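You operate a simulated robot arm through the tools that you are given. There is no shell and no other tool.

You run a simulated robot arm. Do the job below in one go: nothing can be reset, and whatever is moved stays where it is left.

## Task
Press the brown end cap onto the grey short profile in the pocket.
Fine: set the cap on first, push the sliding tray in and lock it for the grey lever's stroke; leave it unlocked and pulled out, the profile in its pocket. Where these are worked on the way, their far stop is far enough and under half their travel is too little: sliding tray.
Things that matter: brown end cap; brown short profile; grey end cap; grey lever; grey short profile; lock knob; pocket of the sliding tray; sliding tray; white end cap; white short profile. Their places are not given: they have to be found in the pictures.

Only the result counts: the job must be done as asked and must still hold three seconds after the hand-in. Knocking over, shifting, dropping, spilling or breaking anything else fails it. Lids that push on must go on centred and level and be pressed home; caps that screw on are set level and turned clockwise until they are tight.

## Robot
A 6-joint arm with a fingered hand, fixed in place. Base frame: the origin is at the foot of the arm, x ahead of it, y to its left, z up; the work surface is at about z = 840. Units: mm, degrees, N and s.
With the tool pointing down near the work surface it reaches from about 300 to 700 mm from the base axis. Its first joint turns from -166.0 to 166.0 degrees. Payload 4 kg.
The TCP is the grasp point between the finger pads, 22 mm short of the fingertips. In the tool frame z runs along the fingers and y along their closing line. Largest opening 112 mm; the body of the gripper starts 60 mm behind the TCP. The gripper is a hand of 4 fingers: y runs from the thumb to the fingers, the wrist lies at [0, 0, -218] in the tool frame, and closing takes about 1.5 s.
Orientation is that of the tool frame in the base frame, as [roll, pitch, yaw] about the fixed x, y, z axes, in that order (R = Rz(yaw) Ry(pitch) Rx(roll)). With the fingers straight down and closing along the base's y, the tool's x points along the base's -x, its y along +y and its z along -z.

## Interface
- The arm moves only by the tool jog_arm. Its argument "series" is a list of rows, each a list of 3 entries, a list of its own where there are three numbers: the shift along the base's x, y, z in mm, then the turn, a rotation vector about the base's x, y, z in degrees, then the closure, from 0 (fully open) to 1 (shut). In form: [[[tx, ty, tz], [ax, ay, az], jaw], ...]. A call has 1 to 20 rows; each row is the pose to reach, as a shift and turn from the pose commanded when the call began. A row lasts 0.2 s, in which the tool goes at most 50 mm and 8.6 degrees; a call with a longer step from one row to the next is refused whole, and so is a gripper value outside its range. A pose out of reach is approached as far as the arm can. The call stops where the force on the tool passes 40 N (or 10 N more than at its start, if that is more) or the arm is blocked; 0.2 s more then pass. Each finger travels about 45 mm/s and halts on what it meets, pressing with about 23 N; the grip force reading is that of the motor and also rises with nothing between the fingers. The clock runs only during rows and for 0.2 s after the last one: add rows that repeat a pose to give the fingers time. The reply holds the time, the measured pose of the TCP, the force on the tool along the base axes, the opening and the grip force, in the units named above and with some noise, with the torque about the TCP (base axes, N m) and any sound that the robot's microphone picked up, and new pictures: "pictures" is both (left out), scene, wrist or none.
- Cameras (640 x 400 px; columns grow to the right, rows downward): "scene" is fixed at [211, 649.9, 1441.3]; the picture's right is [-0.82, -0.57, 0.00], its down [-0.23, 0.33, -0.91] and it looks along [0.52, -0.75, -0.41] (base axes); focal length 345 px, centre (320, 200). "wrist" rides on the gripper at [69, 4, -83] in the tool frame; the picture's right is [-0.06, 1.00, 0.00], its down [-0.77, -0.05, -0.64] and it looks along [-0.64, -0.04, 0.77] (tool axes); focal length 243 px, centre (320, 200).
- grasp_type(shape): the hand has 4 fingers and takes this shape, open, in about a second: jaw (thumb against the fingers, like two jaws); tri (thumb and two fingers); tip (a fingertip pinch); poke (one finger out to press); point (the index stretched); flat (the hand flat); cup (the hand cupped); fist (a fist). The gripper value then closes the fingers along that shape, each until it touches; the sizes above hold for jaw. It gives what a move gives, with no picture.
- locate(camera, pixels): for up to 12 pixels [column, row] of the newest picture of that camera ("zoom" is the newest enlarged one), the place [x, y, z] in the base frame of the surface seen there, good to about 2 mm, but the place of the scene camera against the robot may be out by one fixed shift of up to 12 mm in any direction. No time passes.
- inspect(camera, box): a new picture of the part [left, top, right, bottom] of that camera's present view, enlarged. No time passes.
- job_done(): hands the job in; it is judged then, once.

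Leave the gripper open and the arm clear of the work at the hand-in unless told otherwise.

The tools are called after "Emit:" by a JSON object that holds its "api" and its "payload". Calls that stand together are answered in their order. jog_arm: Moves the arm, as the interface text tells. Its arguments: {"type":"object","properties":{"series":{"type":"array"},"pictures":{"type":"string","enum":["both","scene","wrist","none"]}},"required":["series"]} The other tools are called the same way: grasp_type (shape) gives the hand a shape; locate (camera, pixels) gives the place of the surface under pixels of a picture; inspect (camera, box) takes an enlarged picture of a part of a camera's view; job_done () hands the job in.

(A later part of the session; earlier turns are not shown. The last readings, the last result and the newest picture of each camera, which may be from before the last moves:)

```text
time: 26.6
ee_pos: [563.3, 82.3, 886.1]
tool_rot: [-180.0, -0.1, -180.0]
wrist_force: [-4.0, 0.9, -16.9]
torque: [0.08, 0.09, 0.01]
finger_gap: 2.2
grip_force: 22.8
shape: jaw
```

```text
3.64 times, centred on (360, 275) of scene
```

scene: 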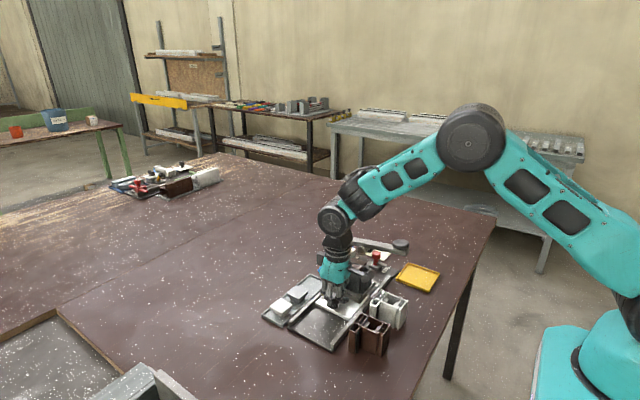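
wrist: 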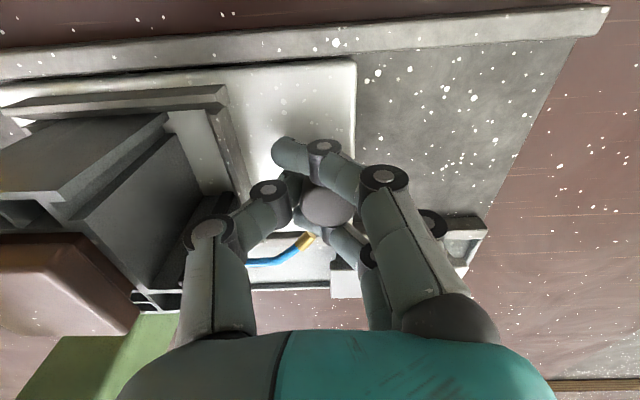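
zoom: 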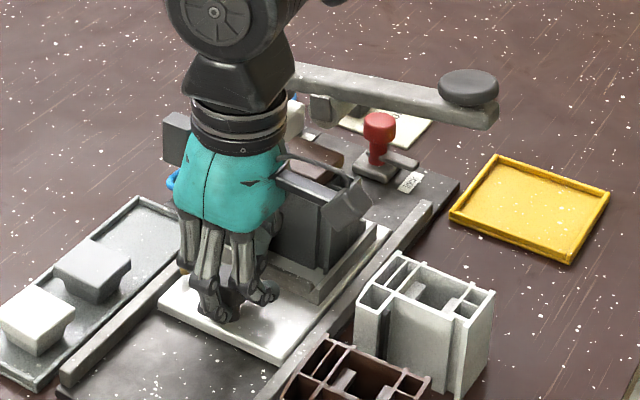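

Now about 84 mm in. I will continue another 28 mm and watch the force for the end stop.

Emit:
{"api": "jog_arm", "payload": {"series": [[[0, -5, 0], [0, 0, 0], 0.87], [[0, -10, 0], [0, 0, 0], 0.87], [[0, -15, 0], [0, 0, 0], 0.87], [[0, -20, 0], [0, 0, 0], 0.87], [[0, -24, 0], [0, 0, 0], 0.87], [[0, -28, 0], [0, 0, 0], 0.87]]}}

Emit:
{"api": "inspect", "payload": {"camera": "wrist", "box": [0, 0, 460, 300]}}

Emit:
{"api": "inspect", "payload": {"camera": "scene", "box": [310, 220, 430, 320]}}

```text
time: 28.0
ee_pos: [563.5, 54.8, 886.0]
tool_rot: [180.0, -0.1, -180.0]
wrist_force: [-1.2, 1.4, -16.7]
torque: [0.11, 0.06, 0.02]
finger_gap: 2.1
grip_force: 22.7
shape: jaw
```

scene: 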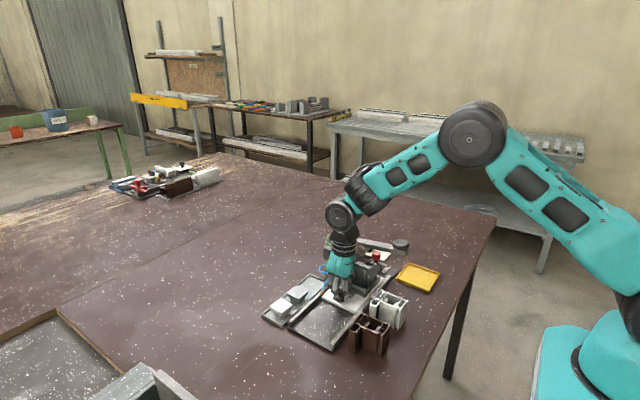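
wrist: 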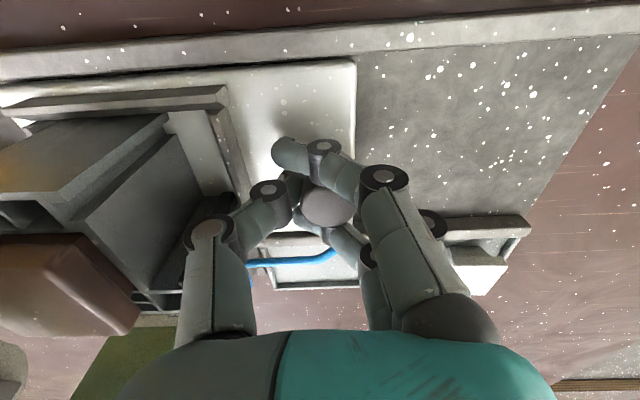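

```text
1.33 times, centred on (230, 150) of wrist
```

zoom: 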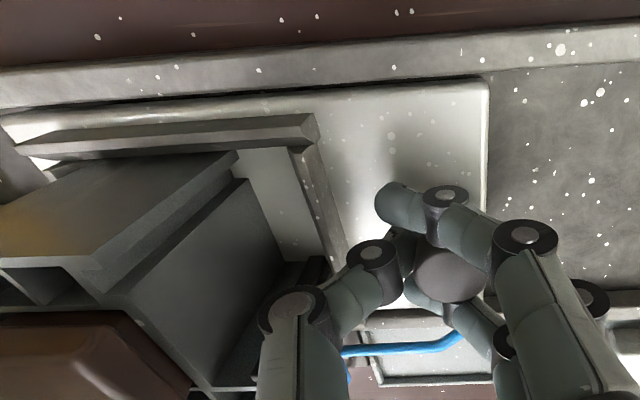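

```text
4.00 times, centred on (370, 270) of scene
```

zoom: 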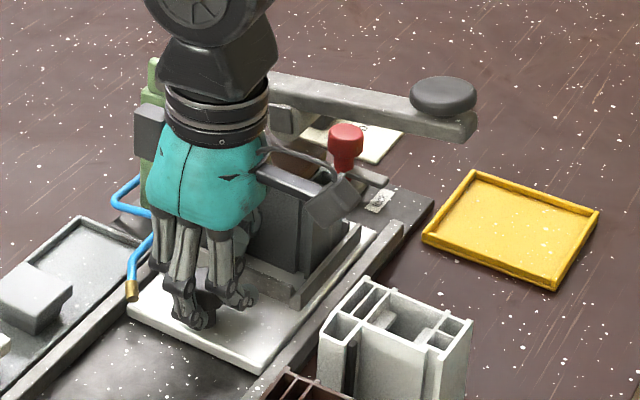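

The tray is now 112 mm in. I will go on in 3 mm steps to feel for the stop.

Emit:
{"api": "jog_arm", "payload": {"series": [[[0, -3, 0], [0, 0, 0], 0.87], [[0, -6, 0], [0, 0, 0], 0.87], [[0, -9, 0], [0, 0, 0], 0.87], [[0, -12, 0], [0, 0, 0], 0.87]]}}

Emit:
{"api": "inspect", "payload": {"camera": "wrist", "box": [0, 0, 460, 300]}}

Emit:
{"api": "inspect", "payload": {"camera": "scene", "box": [320, 220, 430, 310]}}

```text
time: 29.0
ee_pos: [563.4, 41.8, 886.7]
tool_rot: [-180.0, 0.1, 180.0]
wrist_force: [0.6, 1.2, -17.3]
torque: [0.13, 0.04, 0.03]
finger_gap: 2.3
grip_force: 22.7
shape: jaw
```

scene: 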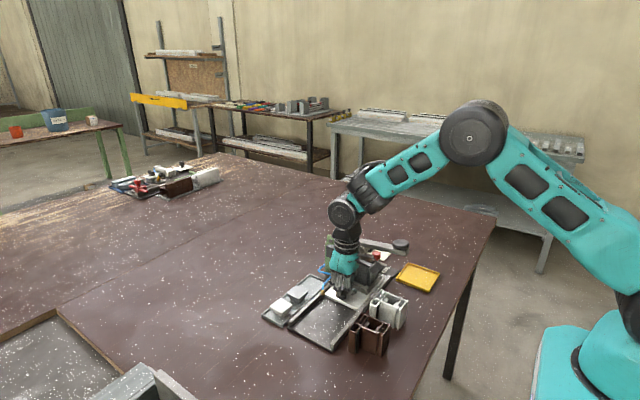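
wrist: 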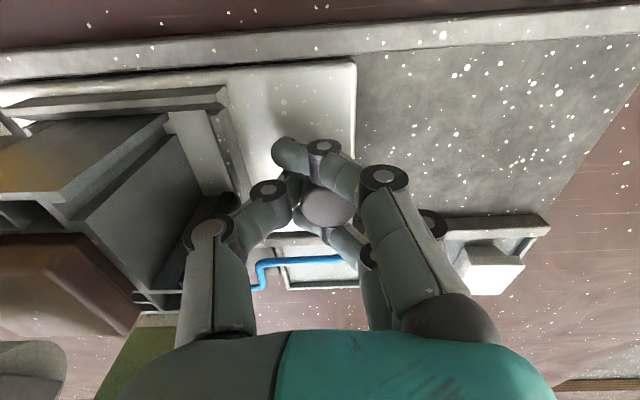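

```text
1.33 times, centred on (230, 150) of wrist
```

zoom: 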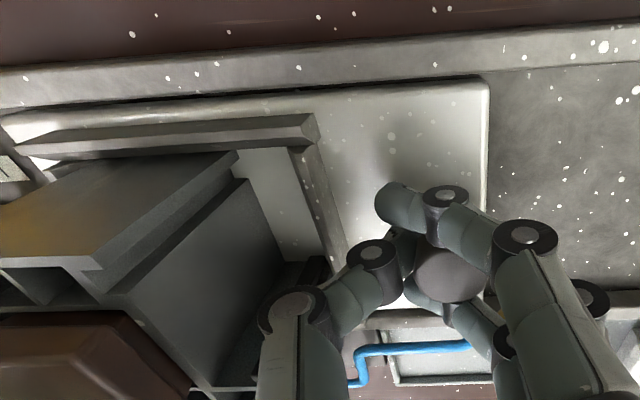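

```text
4.44 times, centred on (375, 265) of scene
```

zoom: 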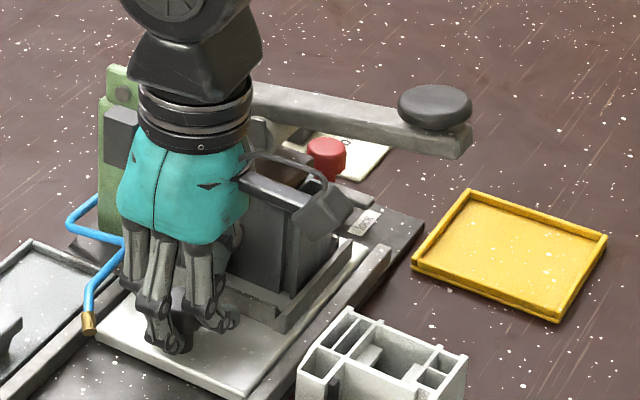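

There is still no stop at about 125 mm travel. I will continue in 2 mm steps, since the hand is near the lever and needs care.

Emit:
{"api": "jog_arm", "payload": {"series": [[[0, -2, 0], [0, 0, 0], 0.87], [[0, -4, 0], [0, 0, 0], 0.87], [[0, -6, 0], [0, 0, 0], 0.87]]}}

Emit:
{"api": "inspect", "payload": {"camera": "wrist", "box": [0, 180, 300, 400]}}

Emit:
{"api": "inspect", "payload": {"camera": "scene", "box": [320, 220, 430, 310]}}

```text
time: 29.8
ee_pos: [563.8, 36.7, 887.5]
tool_rot: [-180.0, -0.1, 180.0]
wrist_force: [0.5, 0.7, -19.8]
torque: [0.07, 0.07, 0.01]
finger_gap: 2.3
grip_force: 23.5
shape: jaw
```

scene: 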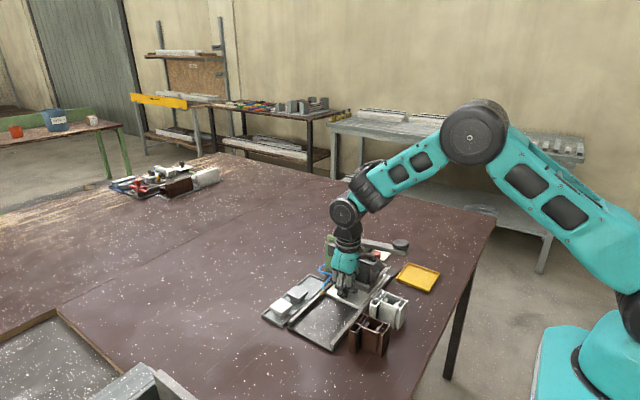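
wrist: 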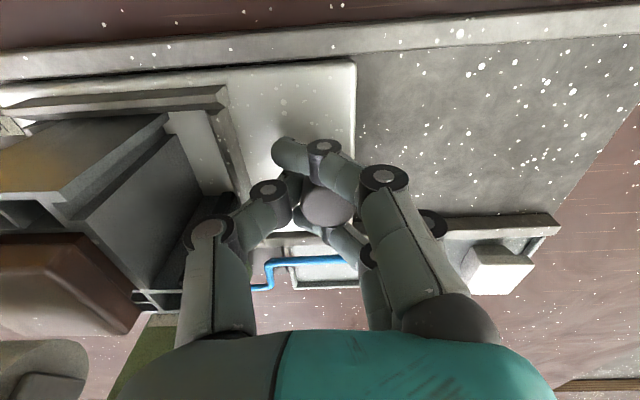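

```text
1.82 times, centred on (150, 290) of wrist
```

zoom: 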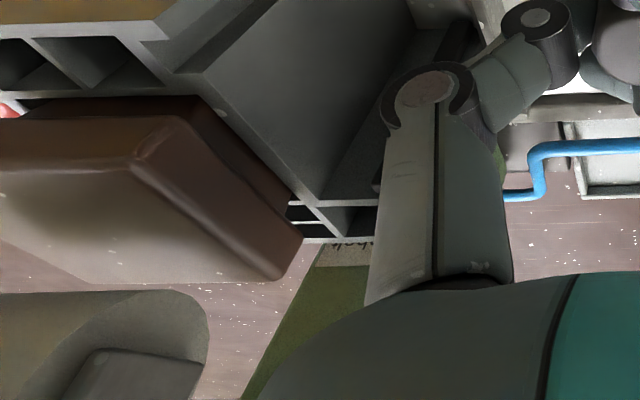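

```text
4.44 times, centred on (375, 265) of scene
```

zoom: 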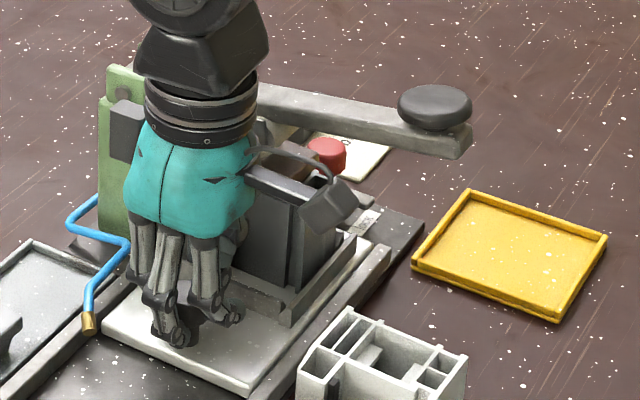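

I will measure the tray's edge, cap and roller now.

Emit:
{"api": "locate", "payload": {"camera": "wrist", "pixels": [[354, 100], [325, 205], [100, 250], [60, 300], [30, 240], [40, 350], [70, 385], [20, 345], [10, 120], [5, 128], [140, 330], [185, 355]]}}

```text
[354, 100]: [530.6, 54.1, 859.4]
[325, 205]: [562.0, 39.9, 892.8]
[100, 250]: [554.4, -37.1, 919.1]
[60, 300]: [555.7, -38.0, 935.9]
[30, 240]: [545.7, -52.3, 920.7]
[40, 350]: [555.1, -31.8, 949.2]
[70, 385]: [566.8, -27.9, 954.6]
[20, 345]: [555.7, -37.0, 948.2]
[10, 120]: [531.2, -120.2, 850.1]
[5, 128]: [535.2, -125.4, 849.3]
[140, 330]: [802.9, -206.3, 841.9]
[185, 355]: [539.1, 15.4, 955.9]
```

The tray has moved about 125.7 mm and the pocket centre is now at y≈-46, right under the lever line. I will push a little further to feel for the stop.

Emit:
{"api": "jog_arm", "payload": {"series": [[[0, -1.5, 0], [0, 0, 0], 0.87], [[0, -3, 0], [0, 0, 0], 0.87], [[0, -4.5, 0], [0, 0, 0], 0.87]]}}

Emit:
{"api": "locate", "payload": {"camera": "wrist", "pixels": [[354, 100], [325, 205], [60, 300], [354, 80], [308, 205], [345, 205], [165, 360], [130, 385]]}}

```text
time: 30.6
ee_pos: [563.6, 32.0, 886.8]
tool_rot: [180.0, 0.0, 180.0]
wrist_force: [-1.0, -1.2, -16.3]
torque: [0.06, 0.07, 0.03]
finger_gap: 2.1
grip_force: 23.0
shape: jaw
```

scene: 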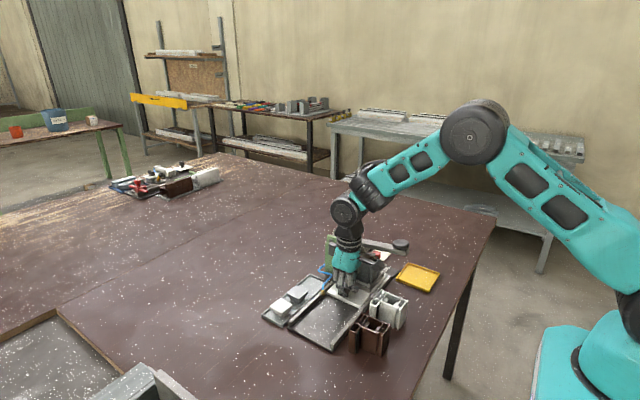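
wrist: 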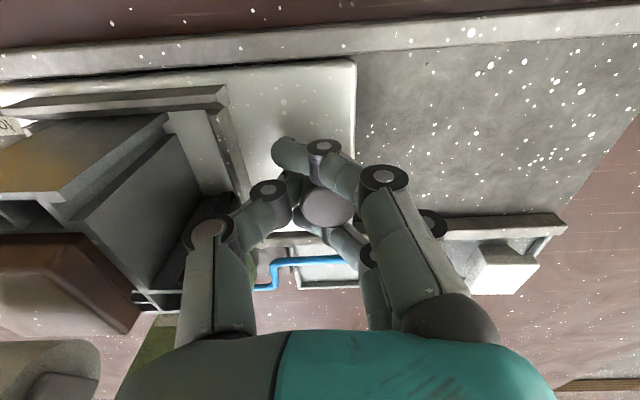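

```text
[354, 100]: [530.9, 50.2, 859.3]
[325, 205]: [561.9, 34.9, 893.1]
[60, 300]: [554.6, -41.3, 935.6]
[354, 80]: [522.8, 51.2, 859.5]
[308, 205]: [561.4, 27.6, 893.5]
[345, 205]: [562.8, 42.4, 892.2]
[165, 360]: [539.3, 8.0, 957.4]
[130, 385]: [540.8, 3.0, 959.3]
```

There is still no stop at about 129 mm. I will continue 8 mm more in small steps.

Emit:
{"api": "jog_arm", "payload": {"series": [[[0, -2, 0], [0, 0, 0], 0.87], [[0, -4, 0], [0, 0, 0], 0.87], [[0, -6, 0], [0, 0, 0], 0.87], [[0, -8, 0], [0, 0, 0], 0.87]]}}

Emit:
{"api": "locate", "payload": {"camera": "wrist", "pixels": [[354, 100], [325, 205], [60, 300], [354, 80], [308, 205], [345, 205], [165, 360], [130, 385]]}}

```text
time: 31.6
ee_pos: [563.9, 24.4, 887.0]
tool_rot: [-179.9, 0.0, -180.0]
wrist_force: [-4.3, 10.0, -12.6]
torque: [0.16, 0.03, 0.04]
finger_gap: 0.7
grip_force: 22.7
shape: jaw
```

scene: 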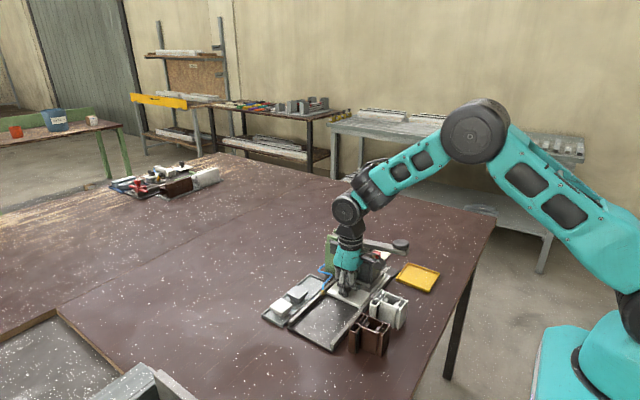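
wrist: 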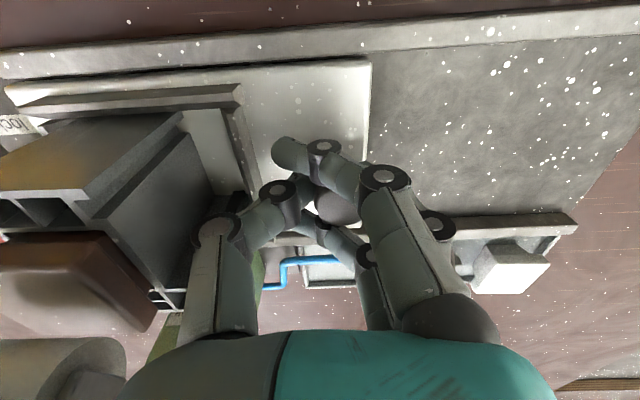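

```text
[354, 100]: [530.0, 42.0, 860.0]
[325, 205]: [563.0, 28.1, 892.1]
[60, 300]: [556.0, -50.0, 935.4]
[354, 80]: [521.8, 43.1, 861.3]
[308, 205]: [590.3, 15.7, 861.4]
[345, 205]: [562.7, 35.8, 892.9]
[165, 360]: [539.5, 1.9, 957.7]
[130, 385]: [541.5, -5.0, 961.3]
```

The y force rose to 10 N and the knob shifted in the hand, so the tray is at its stop. I will confirm the tray's edge, the cap's place and the lock knob.

Emit:
{"api": "locate", "payload": {"camera": "wrist", "pixels": [[369, 100], [337, 208], [370, 70], [60, 290], [110, 260], [150, 320], [95, 350], [120, 360], [15, 125], [5, 240], [240, 95], [40, 250]]}}

Emit:
{"api": "inspect", "payload": {"camera": "scene", "box": [320, 220, 430, 310]}}

Emit:
{"api": "inspect", "payload": {"camera": "wrist", "box": [0, 60, 300, 400]}}

```text
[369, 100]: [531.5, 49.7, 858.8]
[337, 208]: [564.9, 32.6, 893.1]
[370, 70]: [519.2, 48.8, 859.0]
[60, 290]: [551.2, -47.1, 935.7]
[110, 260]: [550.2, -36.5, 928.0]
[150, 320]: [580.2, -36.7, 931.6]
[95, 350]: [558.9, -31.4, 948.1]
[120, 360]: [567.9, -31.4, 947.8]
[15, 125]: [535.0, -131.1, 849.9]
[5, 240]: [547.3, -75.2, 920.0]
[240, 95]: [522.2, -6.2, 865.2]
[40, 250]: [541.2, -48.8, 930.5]
```

```text
4.44 times, centred on (375, 265) of scene
```

zoom: 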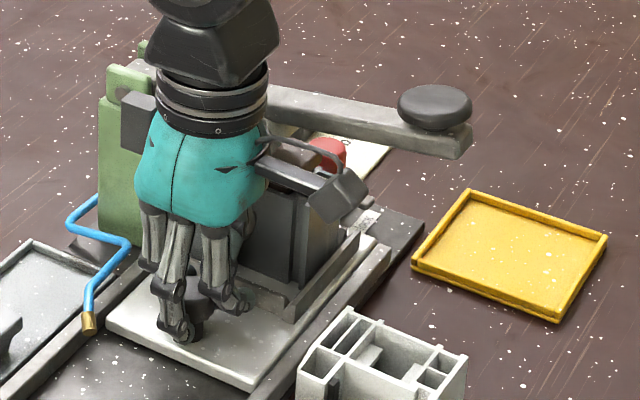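

```text
1.18 times, centred on (150, 230) of wrist
```

zoom: 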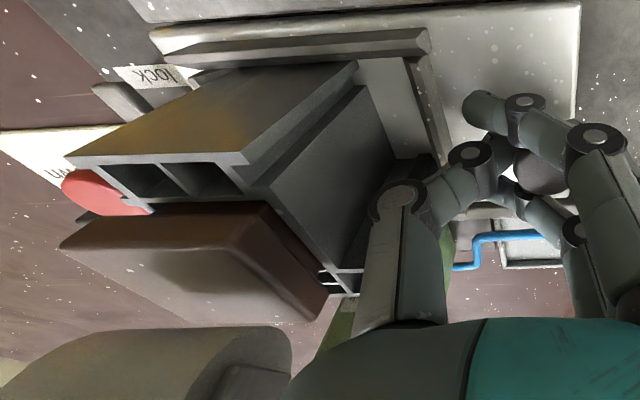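

The tray is at its far stop after about 130 mm of travel, with the cap's centre at about y≈-55 under the roller. I will open a little while shifting +y so the thumb clears the knob and profile, then rise.

Emit:
{"api": "jog_arm", "payload": {"series": [[[0, 2, 0], [0, 0, 0], 0.81], [[0, 5, 0], [0, 0, 0], 0.77], [[0, 8, 0], [0, 0, 0], 0.75], [[0, 9, 0], [0, 0, 0], 0.72], [[0, 9, 0], [0, 0, 0], 0.72]]}}

Emit:
{"api": "inspect", "payload": {"camera": "wrist", "box": [100, 40, 460, 300]}}

Emit:
{"api": "locate", "payload": {"camera": "wrist", "pixels": [[354, 100], [325, 205], [354, 80]]}}

```text
time: 32.8
ee_pos: [563.0, 32.6, 887.4]
tool_rot: [-179.9, 0.0, 180.0]
wrist_force: [0.5, -1.0, 0.7]
torque: [-0.01, 0.0, -0.01]
finger_gap: 31.0
grip_force: 0.1
shape: jaw
```

scene: 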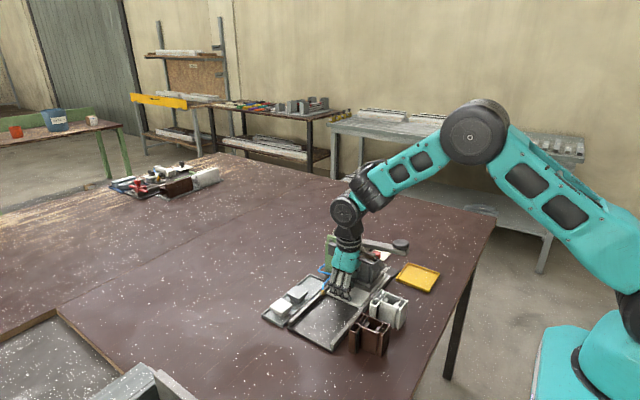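
wrist: 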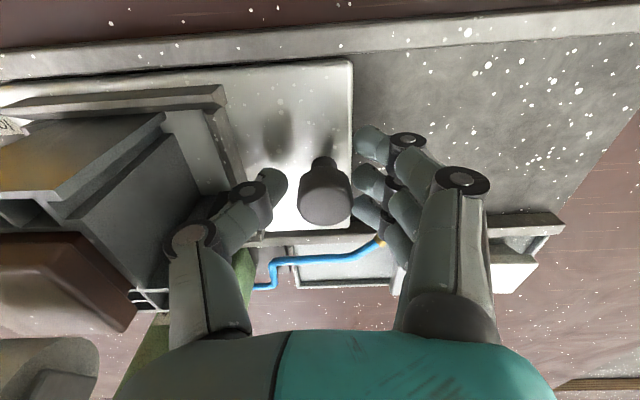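

```text
1.54 times, centred on (280, 170) of wrist
```

zoom: 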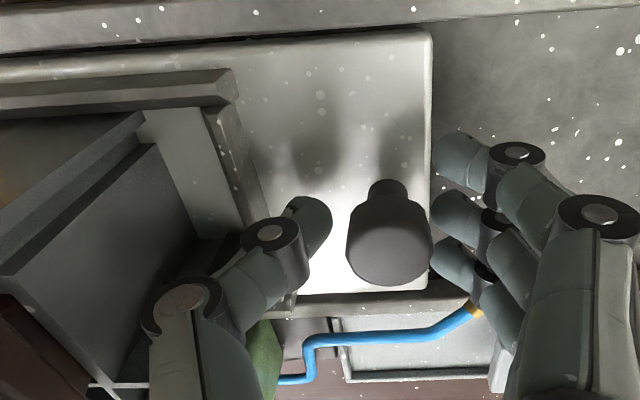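

```text
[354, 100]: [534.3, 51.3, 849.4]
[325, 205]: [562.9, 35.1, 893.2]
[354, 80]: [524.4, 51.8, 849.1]
```

The jaw is clear of the knob and the tray stayed in. I will rise straight up well above the lever, then cross over to the lock knob's side with a narrow jaw.

Emit:
{"api": "jog_arm", "payload": {"series": [[[0, 0, 15], [0, 0, 0], 0.72], [[0, 0, 50], [0, 0, 0], 0.68], [[0, 0, 95], [0, 0, 0], 0.64], [[0, 0, 140], [0, 0, 0], 0.64], [[0, 0, 180], [0, 0, 0], 0.64], [[5, -40, 185], [0, 0, 0], 0.64], [[15, -85, 185], [0, 0, 0], 0.64], [[25, -130, 185], [0, 0, 0], 0.64], [[35, -166, 185], [0, 0, 0], 0.64], [[35, -166, 185], [0, 0, 0], 0.64]]}}

Emit:
{"api": "inspect", "payload": {"camera": "wrist", "box": [200, 0, 460, 170]}}

```text
time: 35.0
ee_pos: [599.4, -132.5, 1073.2]
tool_rot: [179.9, -0.1, -179.9]
wrist_force: [-0.5, 0.3, 0.8]
torque: [0.03, 0.0, -0.02]
finger_gap: 39.9
grip_force: 0.1
shape: jaw
```

scene: 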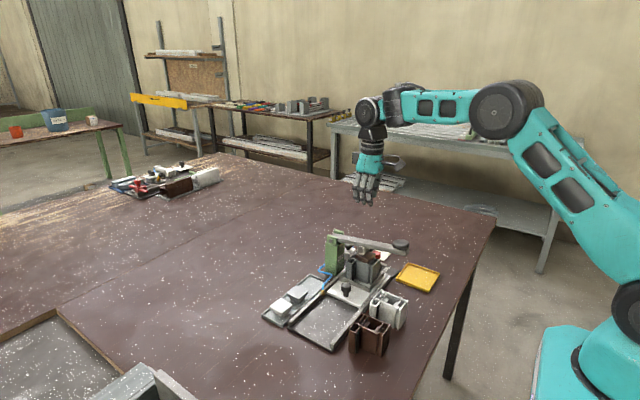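
wrist: 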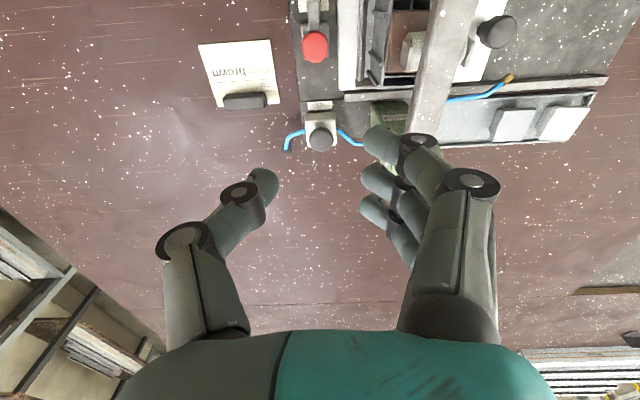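

```text
2.35 times, centred on (330, 85) of wrist
```

zoom: 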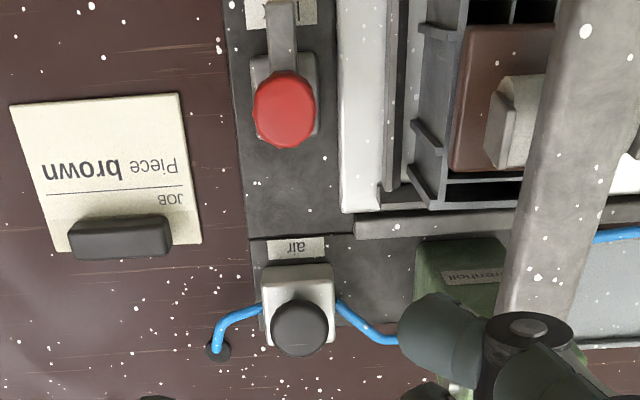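

Now the lock knob, tray edge and roller are seen from above. I will locate them.

Emit:
{"api": "locate", "payload": {"camera": "zoom", "pixels": [[284, 108], [255, 108], [314, 108], [282, 40], [282, 10], [284, 145], [342, 150], [316, 100], [495, 115], [520, 115], [460, 100], [520, 60]]}}

Emit:
{"api": "locate", "payload": {"camera": "wrist", "pixels": [[395, 15], [388, 65], [415, 30], [415, 65], [430, 20], [425, 100], [440, 60], [320, 140], [345, 50], [340, 90], [325, 20], [312, 5]]}}

```text
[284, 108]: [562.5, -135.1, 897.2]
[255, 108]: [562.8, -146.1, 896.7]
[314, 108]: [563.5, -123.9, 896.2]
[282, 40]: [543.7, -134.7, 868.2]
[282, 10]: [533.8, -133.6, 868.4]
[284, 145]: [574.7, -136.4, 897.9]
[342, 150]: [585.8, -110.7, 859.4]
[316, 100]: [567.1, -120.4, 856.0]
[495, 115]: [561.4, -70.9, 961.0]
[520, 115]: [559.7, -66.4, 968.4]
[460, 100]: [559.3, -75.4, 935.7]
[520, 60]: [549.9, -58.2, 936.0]
```

```text
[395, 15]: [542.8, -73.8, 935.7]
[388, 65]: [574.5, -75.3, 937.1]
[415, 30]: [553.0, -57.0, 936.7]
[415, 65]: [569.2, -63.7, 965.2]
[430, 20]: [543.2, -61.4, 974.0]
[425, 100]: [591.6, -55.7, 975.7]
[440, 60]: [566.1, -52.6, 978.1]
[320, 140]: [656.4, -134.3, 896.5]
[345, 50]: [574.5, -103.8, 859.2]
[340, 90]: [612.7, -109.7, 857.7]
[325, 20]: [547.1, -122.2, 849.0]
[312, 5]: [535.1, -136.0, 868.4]
```

The lock knob's axis is at (563, -135), its top is at z≈897, and its arm points to -x at z≈868. The latch arm should swing over the tray's edge (+y), a clockwise turn from above. To keep the wrist camera clear of the lever during that turn, I will first yaw the hand +90° up here.

Emit:
{"api": "jog_arm", "payload": {"series": [[[0, 0, 0], [0, 0, 8], 0.64], [[0, 0, 0], [0, 0, 16], 0.64], [[0, 0, 0], [0, 0, 24], 0.64], [[0, 0, 0], [0, 0, 32], 0.64], [[0, 0, 0], [0, 0, 40], 0.64], [[0, 0, 0], [0, 0, 48], 0.64], [[0, 0, 0], [0, 0, 56], 0.64], [[0, 0, 0], [0, 0, 64], 0.64], [[0, 0, 0], [0, 0, 72], 0.64], [[0, 0, 0], [0, 0, 80], 0.64], [[0, 0, 0], [0, 0, 88], 0.64], [[0, 0, 0], [0, 0, 95], 0.64], [[0, 0, 0], [0, 0, 95], 0.64]]}}

```text
time: 37.8
ee_pos: [598.3, -134.2, 1072.8]
tool_rot: [-179.9, -0.1, -85.1]
wrist_force: [-0.1, 0.2, 0.0]
torque: [-0.01, 0.0, -0.01]
finger_gap: 40.0
grip_force: 0.1
shape: jaw
out of reach, approached as far as the arm can: row 9, 10, 11
```

scene: 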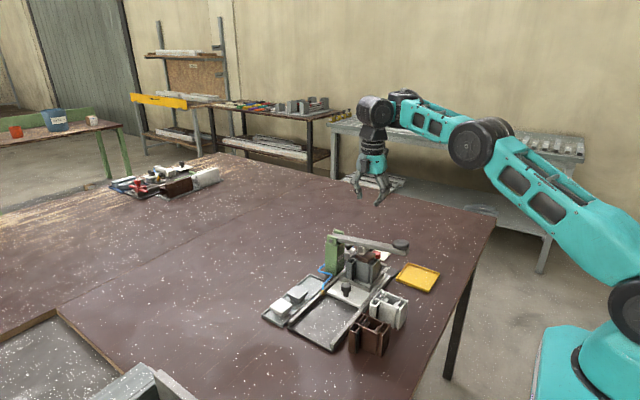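
wrist: 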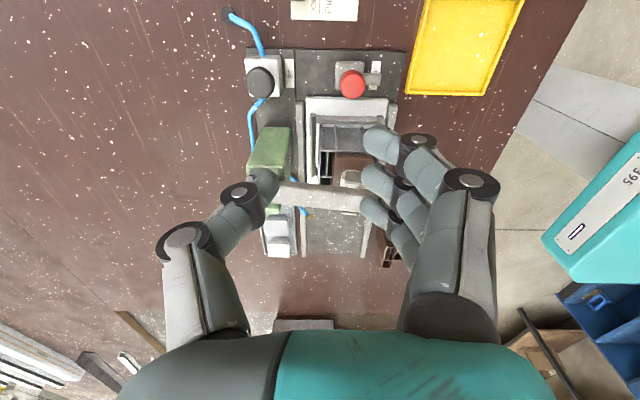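

The hand has turned (yaw reads -85°). I will move over the lock knob at a safe height and then test the reverse turn in free space before gripping.

Emit:
{"api": "jog_arm", "payload": {"series": [[[-18, -1, -20], [0, 0, 0], 0.64], [[-35.5, -1.6, -45], [0, 0, 0], 0.64], [[-35.5, -1.6, -73], [0, 0, 0], 0.64], [[-35.5, -1.6, -73], [0, 0, 0], 0.64]]}}

Emit:
{"api": "inspect", "payload": {"camera": "wrist", "box": [220, 60, 440, 240]}}

```text
time: 38.8
ee_pos: [610.2, -144.7, 1015.8]
tool_rot: [179.9, 0.0, -85.0]
wrist_force: [0.6, -0.4, 0.0]
torque: [0.02, 0.01, -0.03]
finger_gap: 39.7
grip_force: 0.0
shape: jaw
out of reach, approached as far as the arm can: row 1, 2, 3, 4
```

scene: 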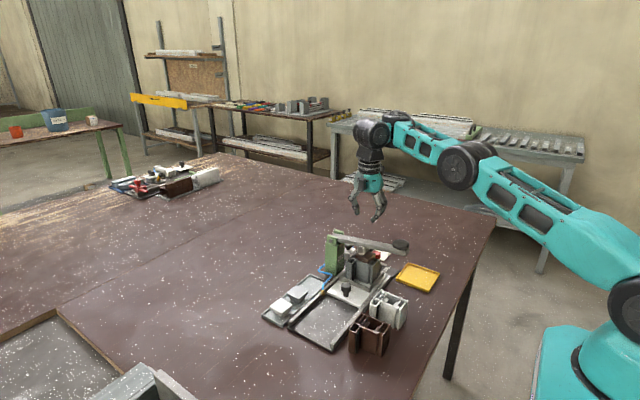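
wrist: 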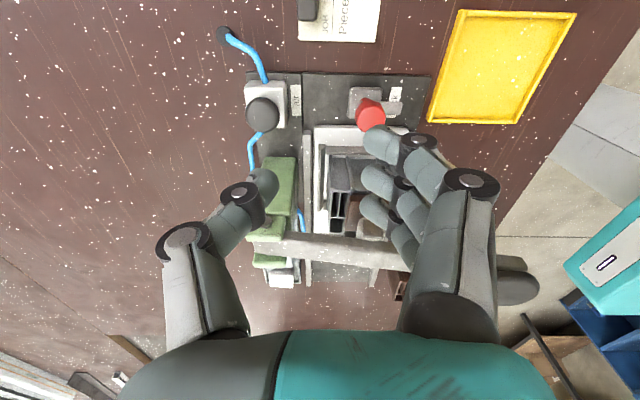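

```text
2.22 times, centred on (330, 150) of wrist
```

zoom: 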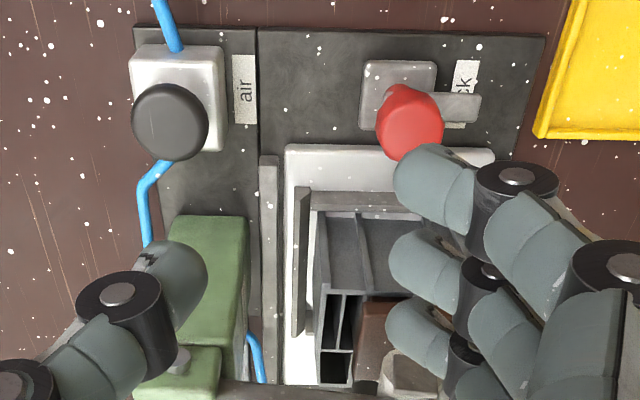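

This arm posture cannot reach the knob at that yaw. I will go back up and return the yaw to about +55°, which was reachable in the normal posture, and turn the knob in two shorter strokes instead.

Emit:
{"api": "jog_arm", "payload": {"series": [[[20, 1, 40], [0, 0, 0], 0.64], [[35.5, 1.6, 73], [0, 0, 0], 0.64], [[35.5, 1.6, 73], [0, 0, 0], 0.64], [[35.5, 1.6, 73], [0, 0, -8], 0.64], [[35.5, 1.6, 73], [0, 0, -16], 0.64], [[35.5, 1.6, 73], [0, 0, -24], 0.64], [[35.5, 1.6, 73], [0, 0, -32], 0.64], [[35.5, 1.6, 73], [0, 0, -40], 0.64], [[35.5, 1.6, 73], [0, 0, -40], 0.64]]}}

```text
time: 40.8
ee_pos: [643.4, -143.4, 1089.8]
tool_rot: [179.9, 0.1, -125.2]
wrist_force: [-0.6, -0.6, -0.1]
torque: [-0.03, 0.0, -0.02]
finger_gap: 39.7
grip_force: 0.1
shape: jaw
out of reach, approached as far as the arm can: row 2, 3
```

scene: 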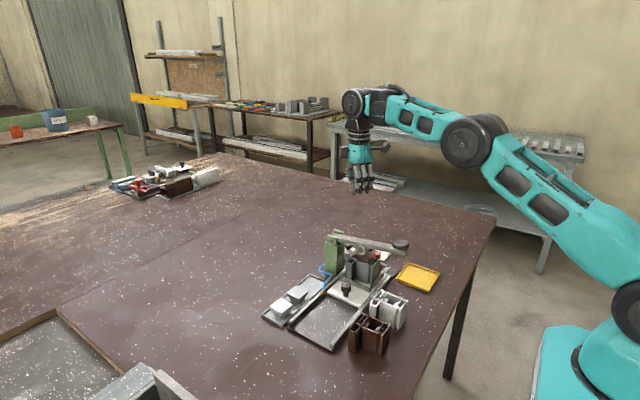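
wrist: 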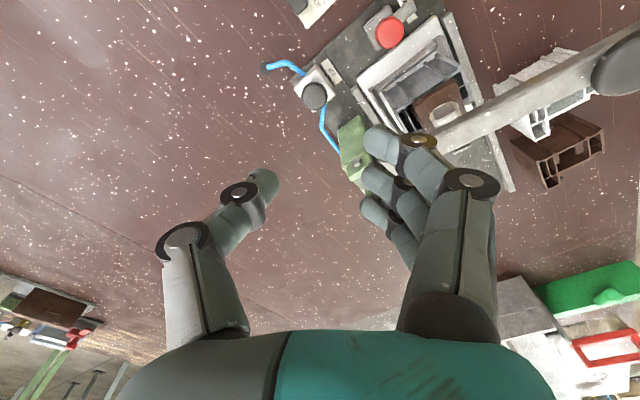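

Now yaw is +55° from the start at (643,-143,1090). I will try moving over the knob at z≈1040 with this yaw.

Emit:
{"api": "jog_arm", "payload": {"series": [[[-30, 3, -10], [0, 0, 0], 0.64], [[-60, 6, -25], [0, 0, 0], 0.64], [[-81, 8, -50], [0, 0, 0], 0.64], [[-81, 8, -50], [0, 0, 0], 0.64]]}}

```text
time: 41.8
ee_pos: [562.1, -135.6, 1040.6]
tool_rot: [180.0, 0.0, -125.0]
wrist_force: [0.1, -0.5, 0.4]
torque: [-0.04, -0.02, 0.01]
finger_gap: 39.9
grip_force: 0.1
shape: jaw
```

scene: 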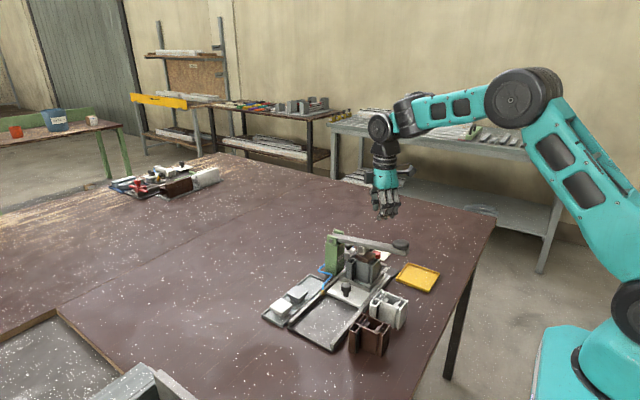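
wrist: 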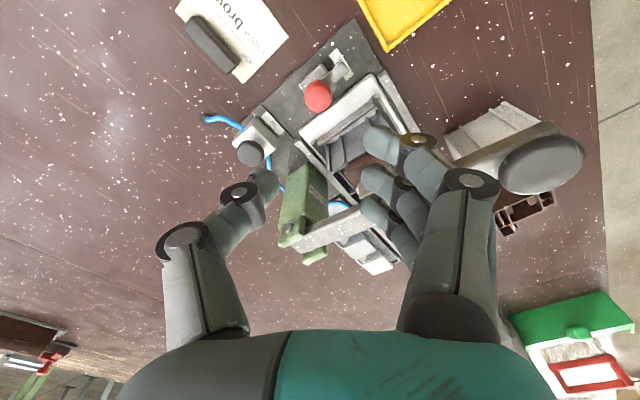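

The hand is over the knob in the normal posture. I will locate the knob's top and arm again from here.

Emit:
{"api": "inspect", "payload": {"camera": "wrist", "box": [260, 30, 400, 140]}}

```text
3.64 times, centred on (330, 85) of wrist
```

zoom: 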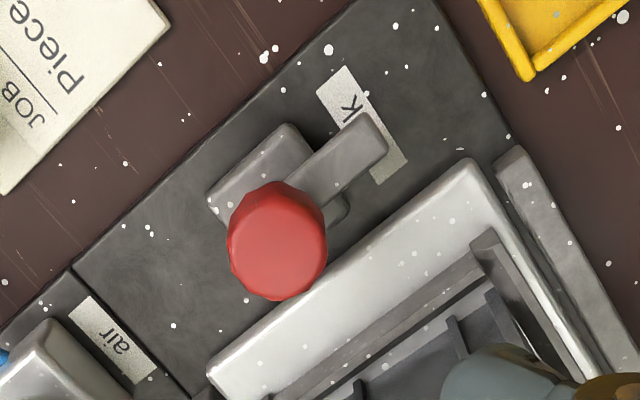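

Emit:
{"api": "locate", "payload": {"camera": "zoom", "pixels": [[278, 240], [230, 240], [325, 240], [278, 188], [278, 296], [375, 140], [330, 165], [300, 180], [360, 90], [250, 165], [340, 215], [420, 190]]}}

```text
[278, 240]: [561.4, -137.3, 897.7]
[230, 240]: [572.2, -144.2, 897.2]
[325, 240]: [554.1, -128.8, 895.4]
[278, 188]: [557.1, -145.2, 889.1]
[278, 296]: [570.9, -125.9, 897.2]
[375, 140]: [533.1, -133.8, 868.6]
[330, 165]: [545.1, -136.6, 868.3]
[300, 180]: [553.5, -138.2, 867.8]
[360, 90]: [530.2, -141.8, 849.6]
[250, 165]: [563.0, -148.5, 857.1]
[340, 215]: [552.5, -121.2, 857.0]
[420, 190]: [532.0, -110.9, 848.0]
```

The knob axis is at (563.2, -135.8), with its top at z≈897.5 and the latch arm's top at z≈868.5. I will descend to about z=895, first to 920 and then the rest.

Emit:
{"api": "jog_arm", "payload": {"series": [[[1, 0, -40], [0, 0, 0], 0.64], [[1, 0, -80], [0, 0, 0], 0.64], [[1, 0, -110], [0, 0, 0], 0.64], [[1, 0, -120], [0, 0, 0], 0.64], [[1, 0, -120], [0, 0, 0], 0.64]]}}

Emit:
{"api": "inspect", "payload": {"camera": "wrist", "box": [180, 40, 460, 260]}}

Emit:
{"api": "inspect", "payload": {"camera": "scene", "box": [330, 210, 430, 290]}}

```text
time: 43.0
ee_pos: [564.8, -135.0, 918.9]
tool_rot: [-180.0, 0.0, -125.0]
wrist_force: [-0.4, -0.1, -0.4]
torque: [-0.01, -0.02, 0.0]
finger_gap: 39.7
grip_force: 0.1
shape: jaw
```

scene: 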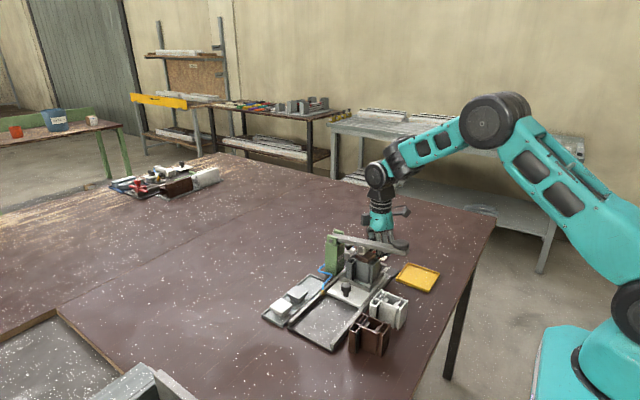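
wrist: 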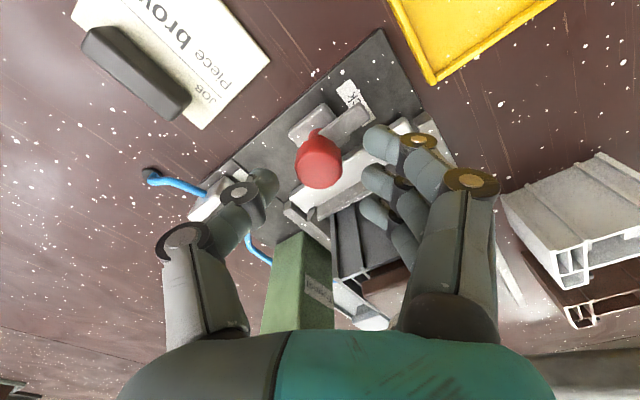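

```text
1.82 times, centred on (320, 150) of wrist
```

zoom: 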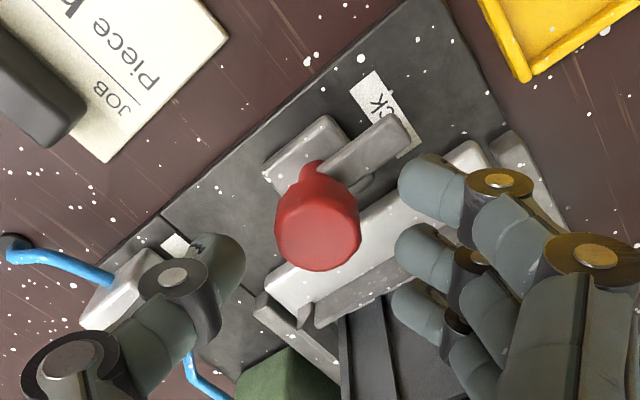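

```text
5.00 times, centred on (380, 250) of scene
```

zoom: 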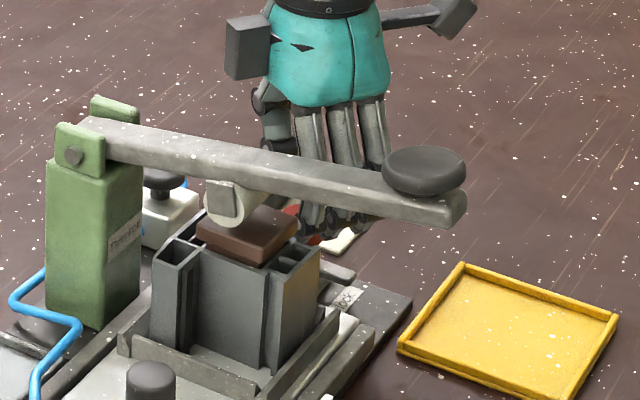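

I will check the knob's centre against the TCP before the last descent.

Emit:
{"api": "locate", "payload": {"camera": "zoom", "pixels": [[318, 240], [280, 235], [358, 230], [318, 265], [230, 250], [405, 250], [210, 245], [425, 170]]}}

```text
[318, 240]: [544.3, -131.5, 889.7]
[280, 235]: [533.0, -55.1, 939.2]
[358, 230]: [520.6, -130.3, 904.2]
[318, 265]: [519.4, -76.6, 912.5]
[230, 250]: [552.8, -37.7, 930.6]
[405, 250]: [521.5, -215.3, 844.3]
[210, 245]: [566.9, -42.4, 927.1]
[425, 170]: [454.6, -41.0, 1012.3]
```

That zoom was the scene one, so I will re-take the wrist zoom.

Emit:
{"api": "inspect", "payload": {"camera": "wrist", "box": [180, 40, 460, 260]}}

Emit:
{"api": "locate", "payload": {"camera": "zoom", "pixels": [[318, 235], [279, 235], [358, 235], [318, 262], [320, 205], [240, 260], [405, 265], [215, 245], [425, 175], [470, 160], [455, 190], [400, 310]]}}

```text
1.82 times, centred on (320, 150) of wrist
```

zoom: 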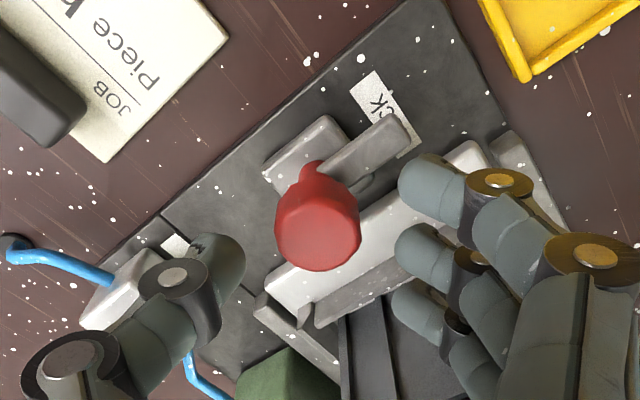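

```text
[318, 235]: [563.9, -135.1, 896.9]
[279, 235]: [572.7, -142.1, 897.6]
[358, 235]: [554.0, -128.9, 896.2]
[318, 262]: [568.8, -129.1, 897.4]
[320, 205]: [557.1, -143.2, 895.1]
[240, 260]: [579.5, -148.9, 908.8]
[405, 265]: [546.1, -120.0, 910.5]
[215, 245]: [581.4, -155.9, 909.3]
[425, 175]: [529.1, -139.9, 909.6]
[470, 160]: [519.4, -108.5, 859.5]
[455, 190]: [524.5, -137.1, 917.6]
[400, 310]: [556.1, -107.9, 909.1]
```

The knob lies in the middle between thumb (579.5,-149) and middle finger (546,-120). I will descend 24 mm and close.

Emit:
{"api": "jog_arm", "payload": {"series": [[[-0.5, -0.7, -8], [0, 0, 0], 0.64], [[-0.5, -0.7, -16], [0, 0, 0], 0.64], [[-0.5, -0.7, -23], [0, 0, 0], 0.64], [[-0.5, -0.7, -23], [0, 0, 0], 0.7], [[-0.5, -0.7, -23], [0, 0, 0], 0.78], [[-0.5, -0.7, -23], [0, 0, 0], 0.86], [[-0.5, -0.7, -23], [0, 0, 0], 0.9], [[-0.5, -0.7, -23], [0, 0, 0], 0.9]]}}

Emit:
{"api": "inspect", "payload": {"camera": "wrist", "box": [180, 40, 460, 260]}}

```text
time: 44.8
ee_pos: [564.3, -137.4, 895.9]
tool_rot: [-179.8, 0.0, -125.1]
wrist_force: [7.6, -4.4, -3.8]
torque: [-0.09, -0.04, -0.03]
finger_gap: 8.2
grip_force: 22.9
shape: jaw
```

scene: 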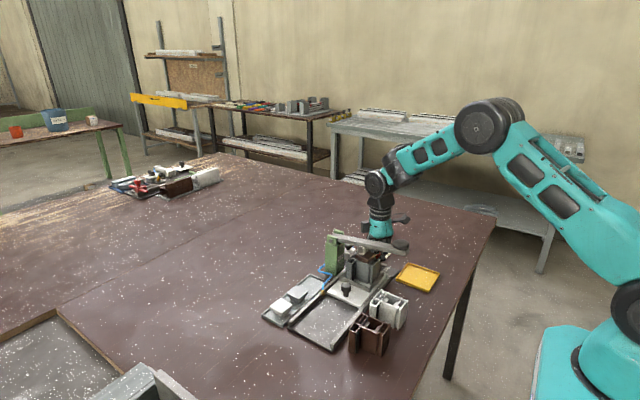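
wrist: 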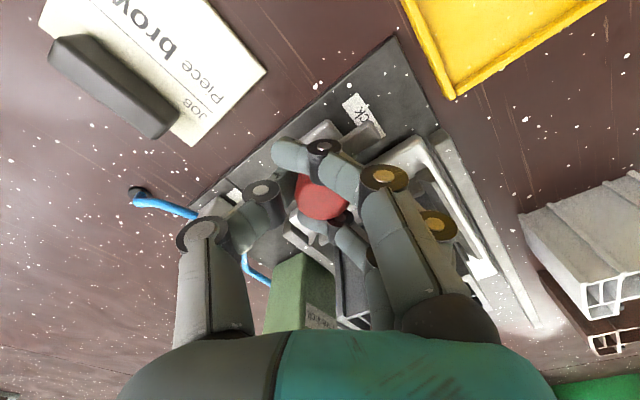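

```text
1.82 times, centred on (320, 150) of wrist
```

zoom: 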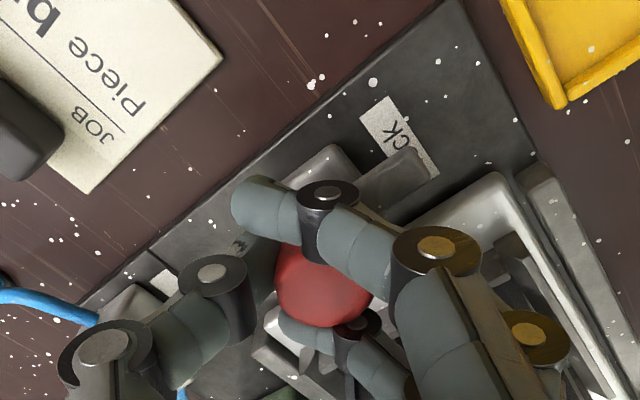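

The knob is gripped. I will turn clockwise (negative z) by 45° in 5° rows, watching torque and the latch arm.

Emit:
{"api": "jog_arm", "payload": {"series": [[[0, 0, 0], [0, 0, -5], 0.9], [[0, 0, 0], [0, 0, -10], 0.9], [[0, 0, 0], [0, 0, -15], 0.9], [[0, 0, 0], [0, 0, -20], 0.9], [[0, 0, 0], [0, 0, -25], 0.9], [[0, 0, 0], [0, 0, -30], 0.9], [[0, 0, 0], [0, 0, -35], 0.9], [[0, 0, 0], [0, 0, -40], 0.9], [[0, 0, 0], [0, 0, -45], 0.9]]}}

Emit:
{"api": "inspect", "payload": {"camera": "wrist", "box": [180, 40, 460, 260]}}

Emit:
{"api": "inspect", "payload": {"camera": "scene", "box": [330, 210, 430, 290]}}

```text
time: 46.8
ee_pos: [564.2, -136.3, 896.7]
tool_rot: [180.0, 0.0, -170.2]
wrist_force: [5.3, -7.3, -3.5]
torque: [-0.12, -0.04, -0.03]
finger_gap: 7.8
grip_force: 23.0
shape: jaw
```

scene: 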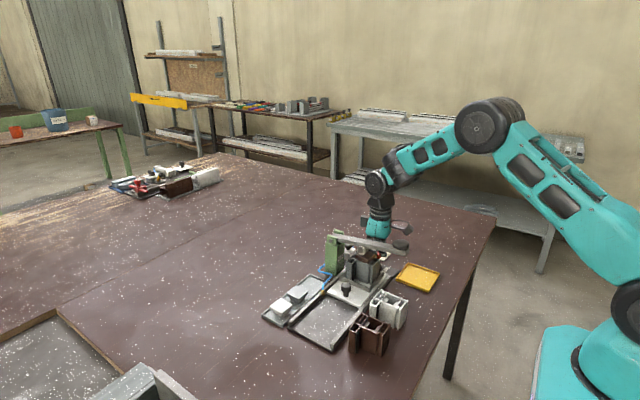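
wrist: 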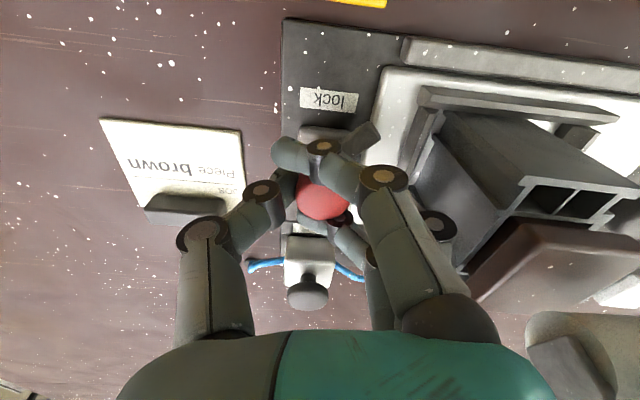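

```text
1.82 times, centred on (320, 150) of wrist
```

zoom: 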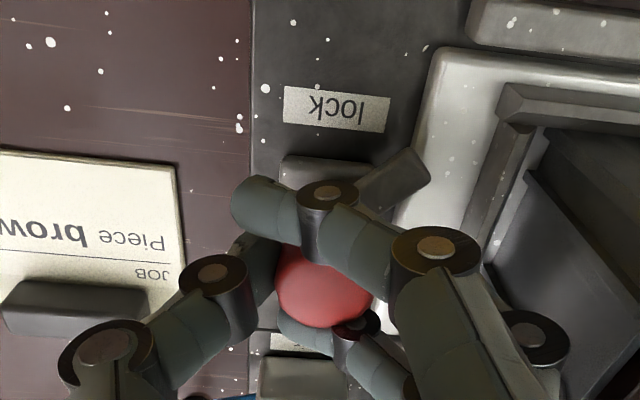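

```text
5.00 times, centred on (380, 250) of scene
```

zoom: 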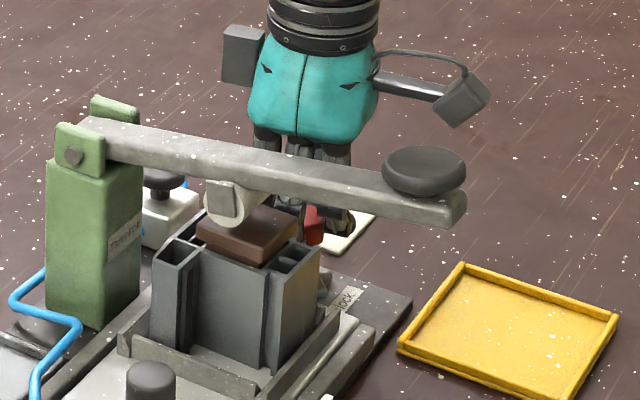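

The latch arm has swung 45° toward the tray with little torque. Clearances remain similar, so I will turn another 25° and check.

Emit:
{"api": "jog_arm", "payload": {"series": [[[0, 0, 0], [0, 0, -5], 0.9], [[0, 0, 0], [0, 0, -10], 0.9], [[0, 0, 0], [0, 0, -15], 0.9], [[0, 0, 0], [0, 0, -20], 0.9], [[0, 0, 0], [0, 0, -25], 0.9]]}}

Emit:
{"api": "inspect", "payload": {"camera": "wrist", "box": [180, 40, 460, 260]}}

Emit:
{"api": "inspect", "payload": {"camera": "scene", "box": [330, 210, 430, 290]}}

```text
time: 48.0
ee_pos: [563.3, -136.3, 896.6]
tool_rot: [-180.0, -0.1, 164.8]
wrist_force: [-3.8, -5.5, -5.1]
torque: [-0.05, 0.08, 0.05]
finger_gap: 7.2
grip_force: 23.2
shape: jaw
```

scene: 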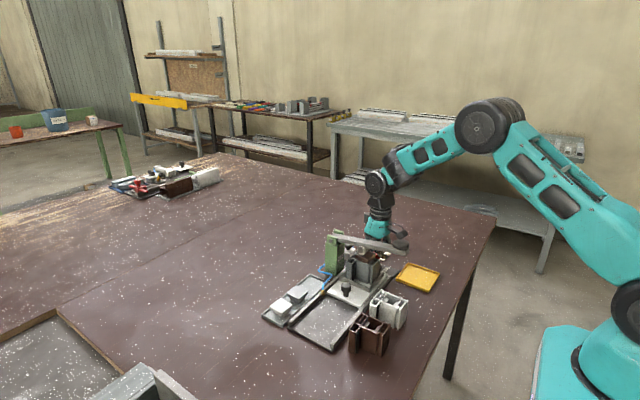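
wrist: 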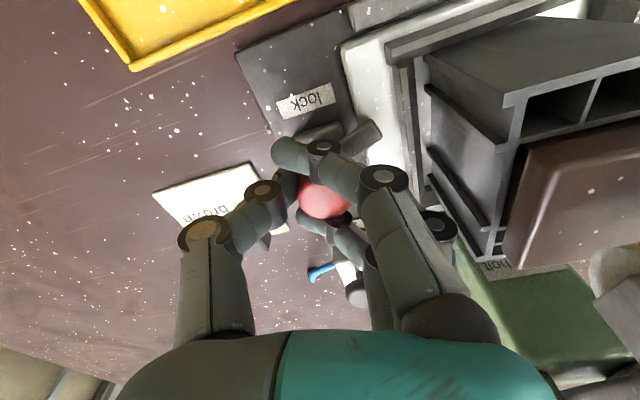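

```text
1.82 times, centred on (320, 150) of wrist
```

zoom: 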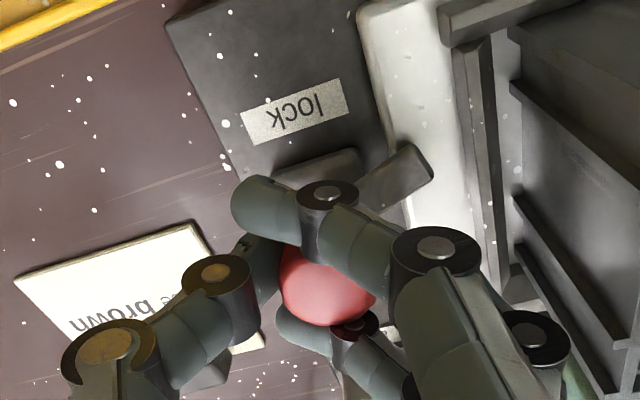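

```text
5.00 times, centred on (380, 250) of scene
```

zoom: 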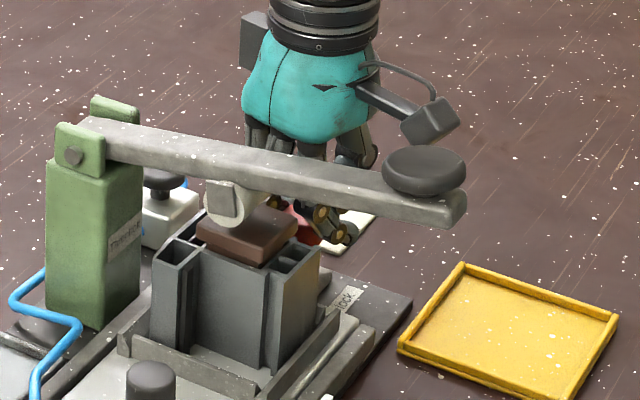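

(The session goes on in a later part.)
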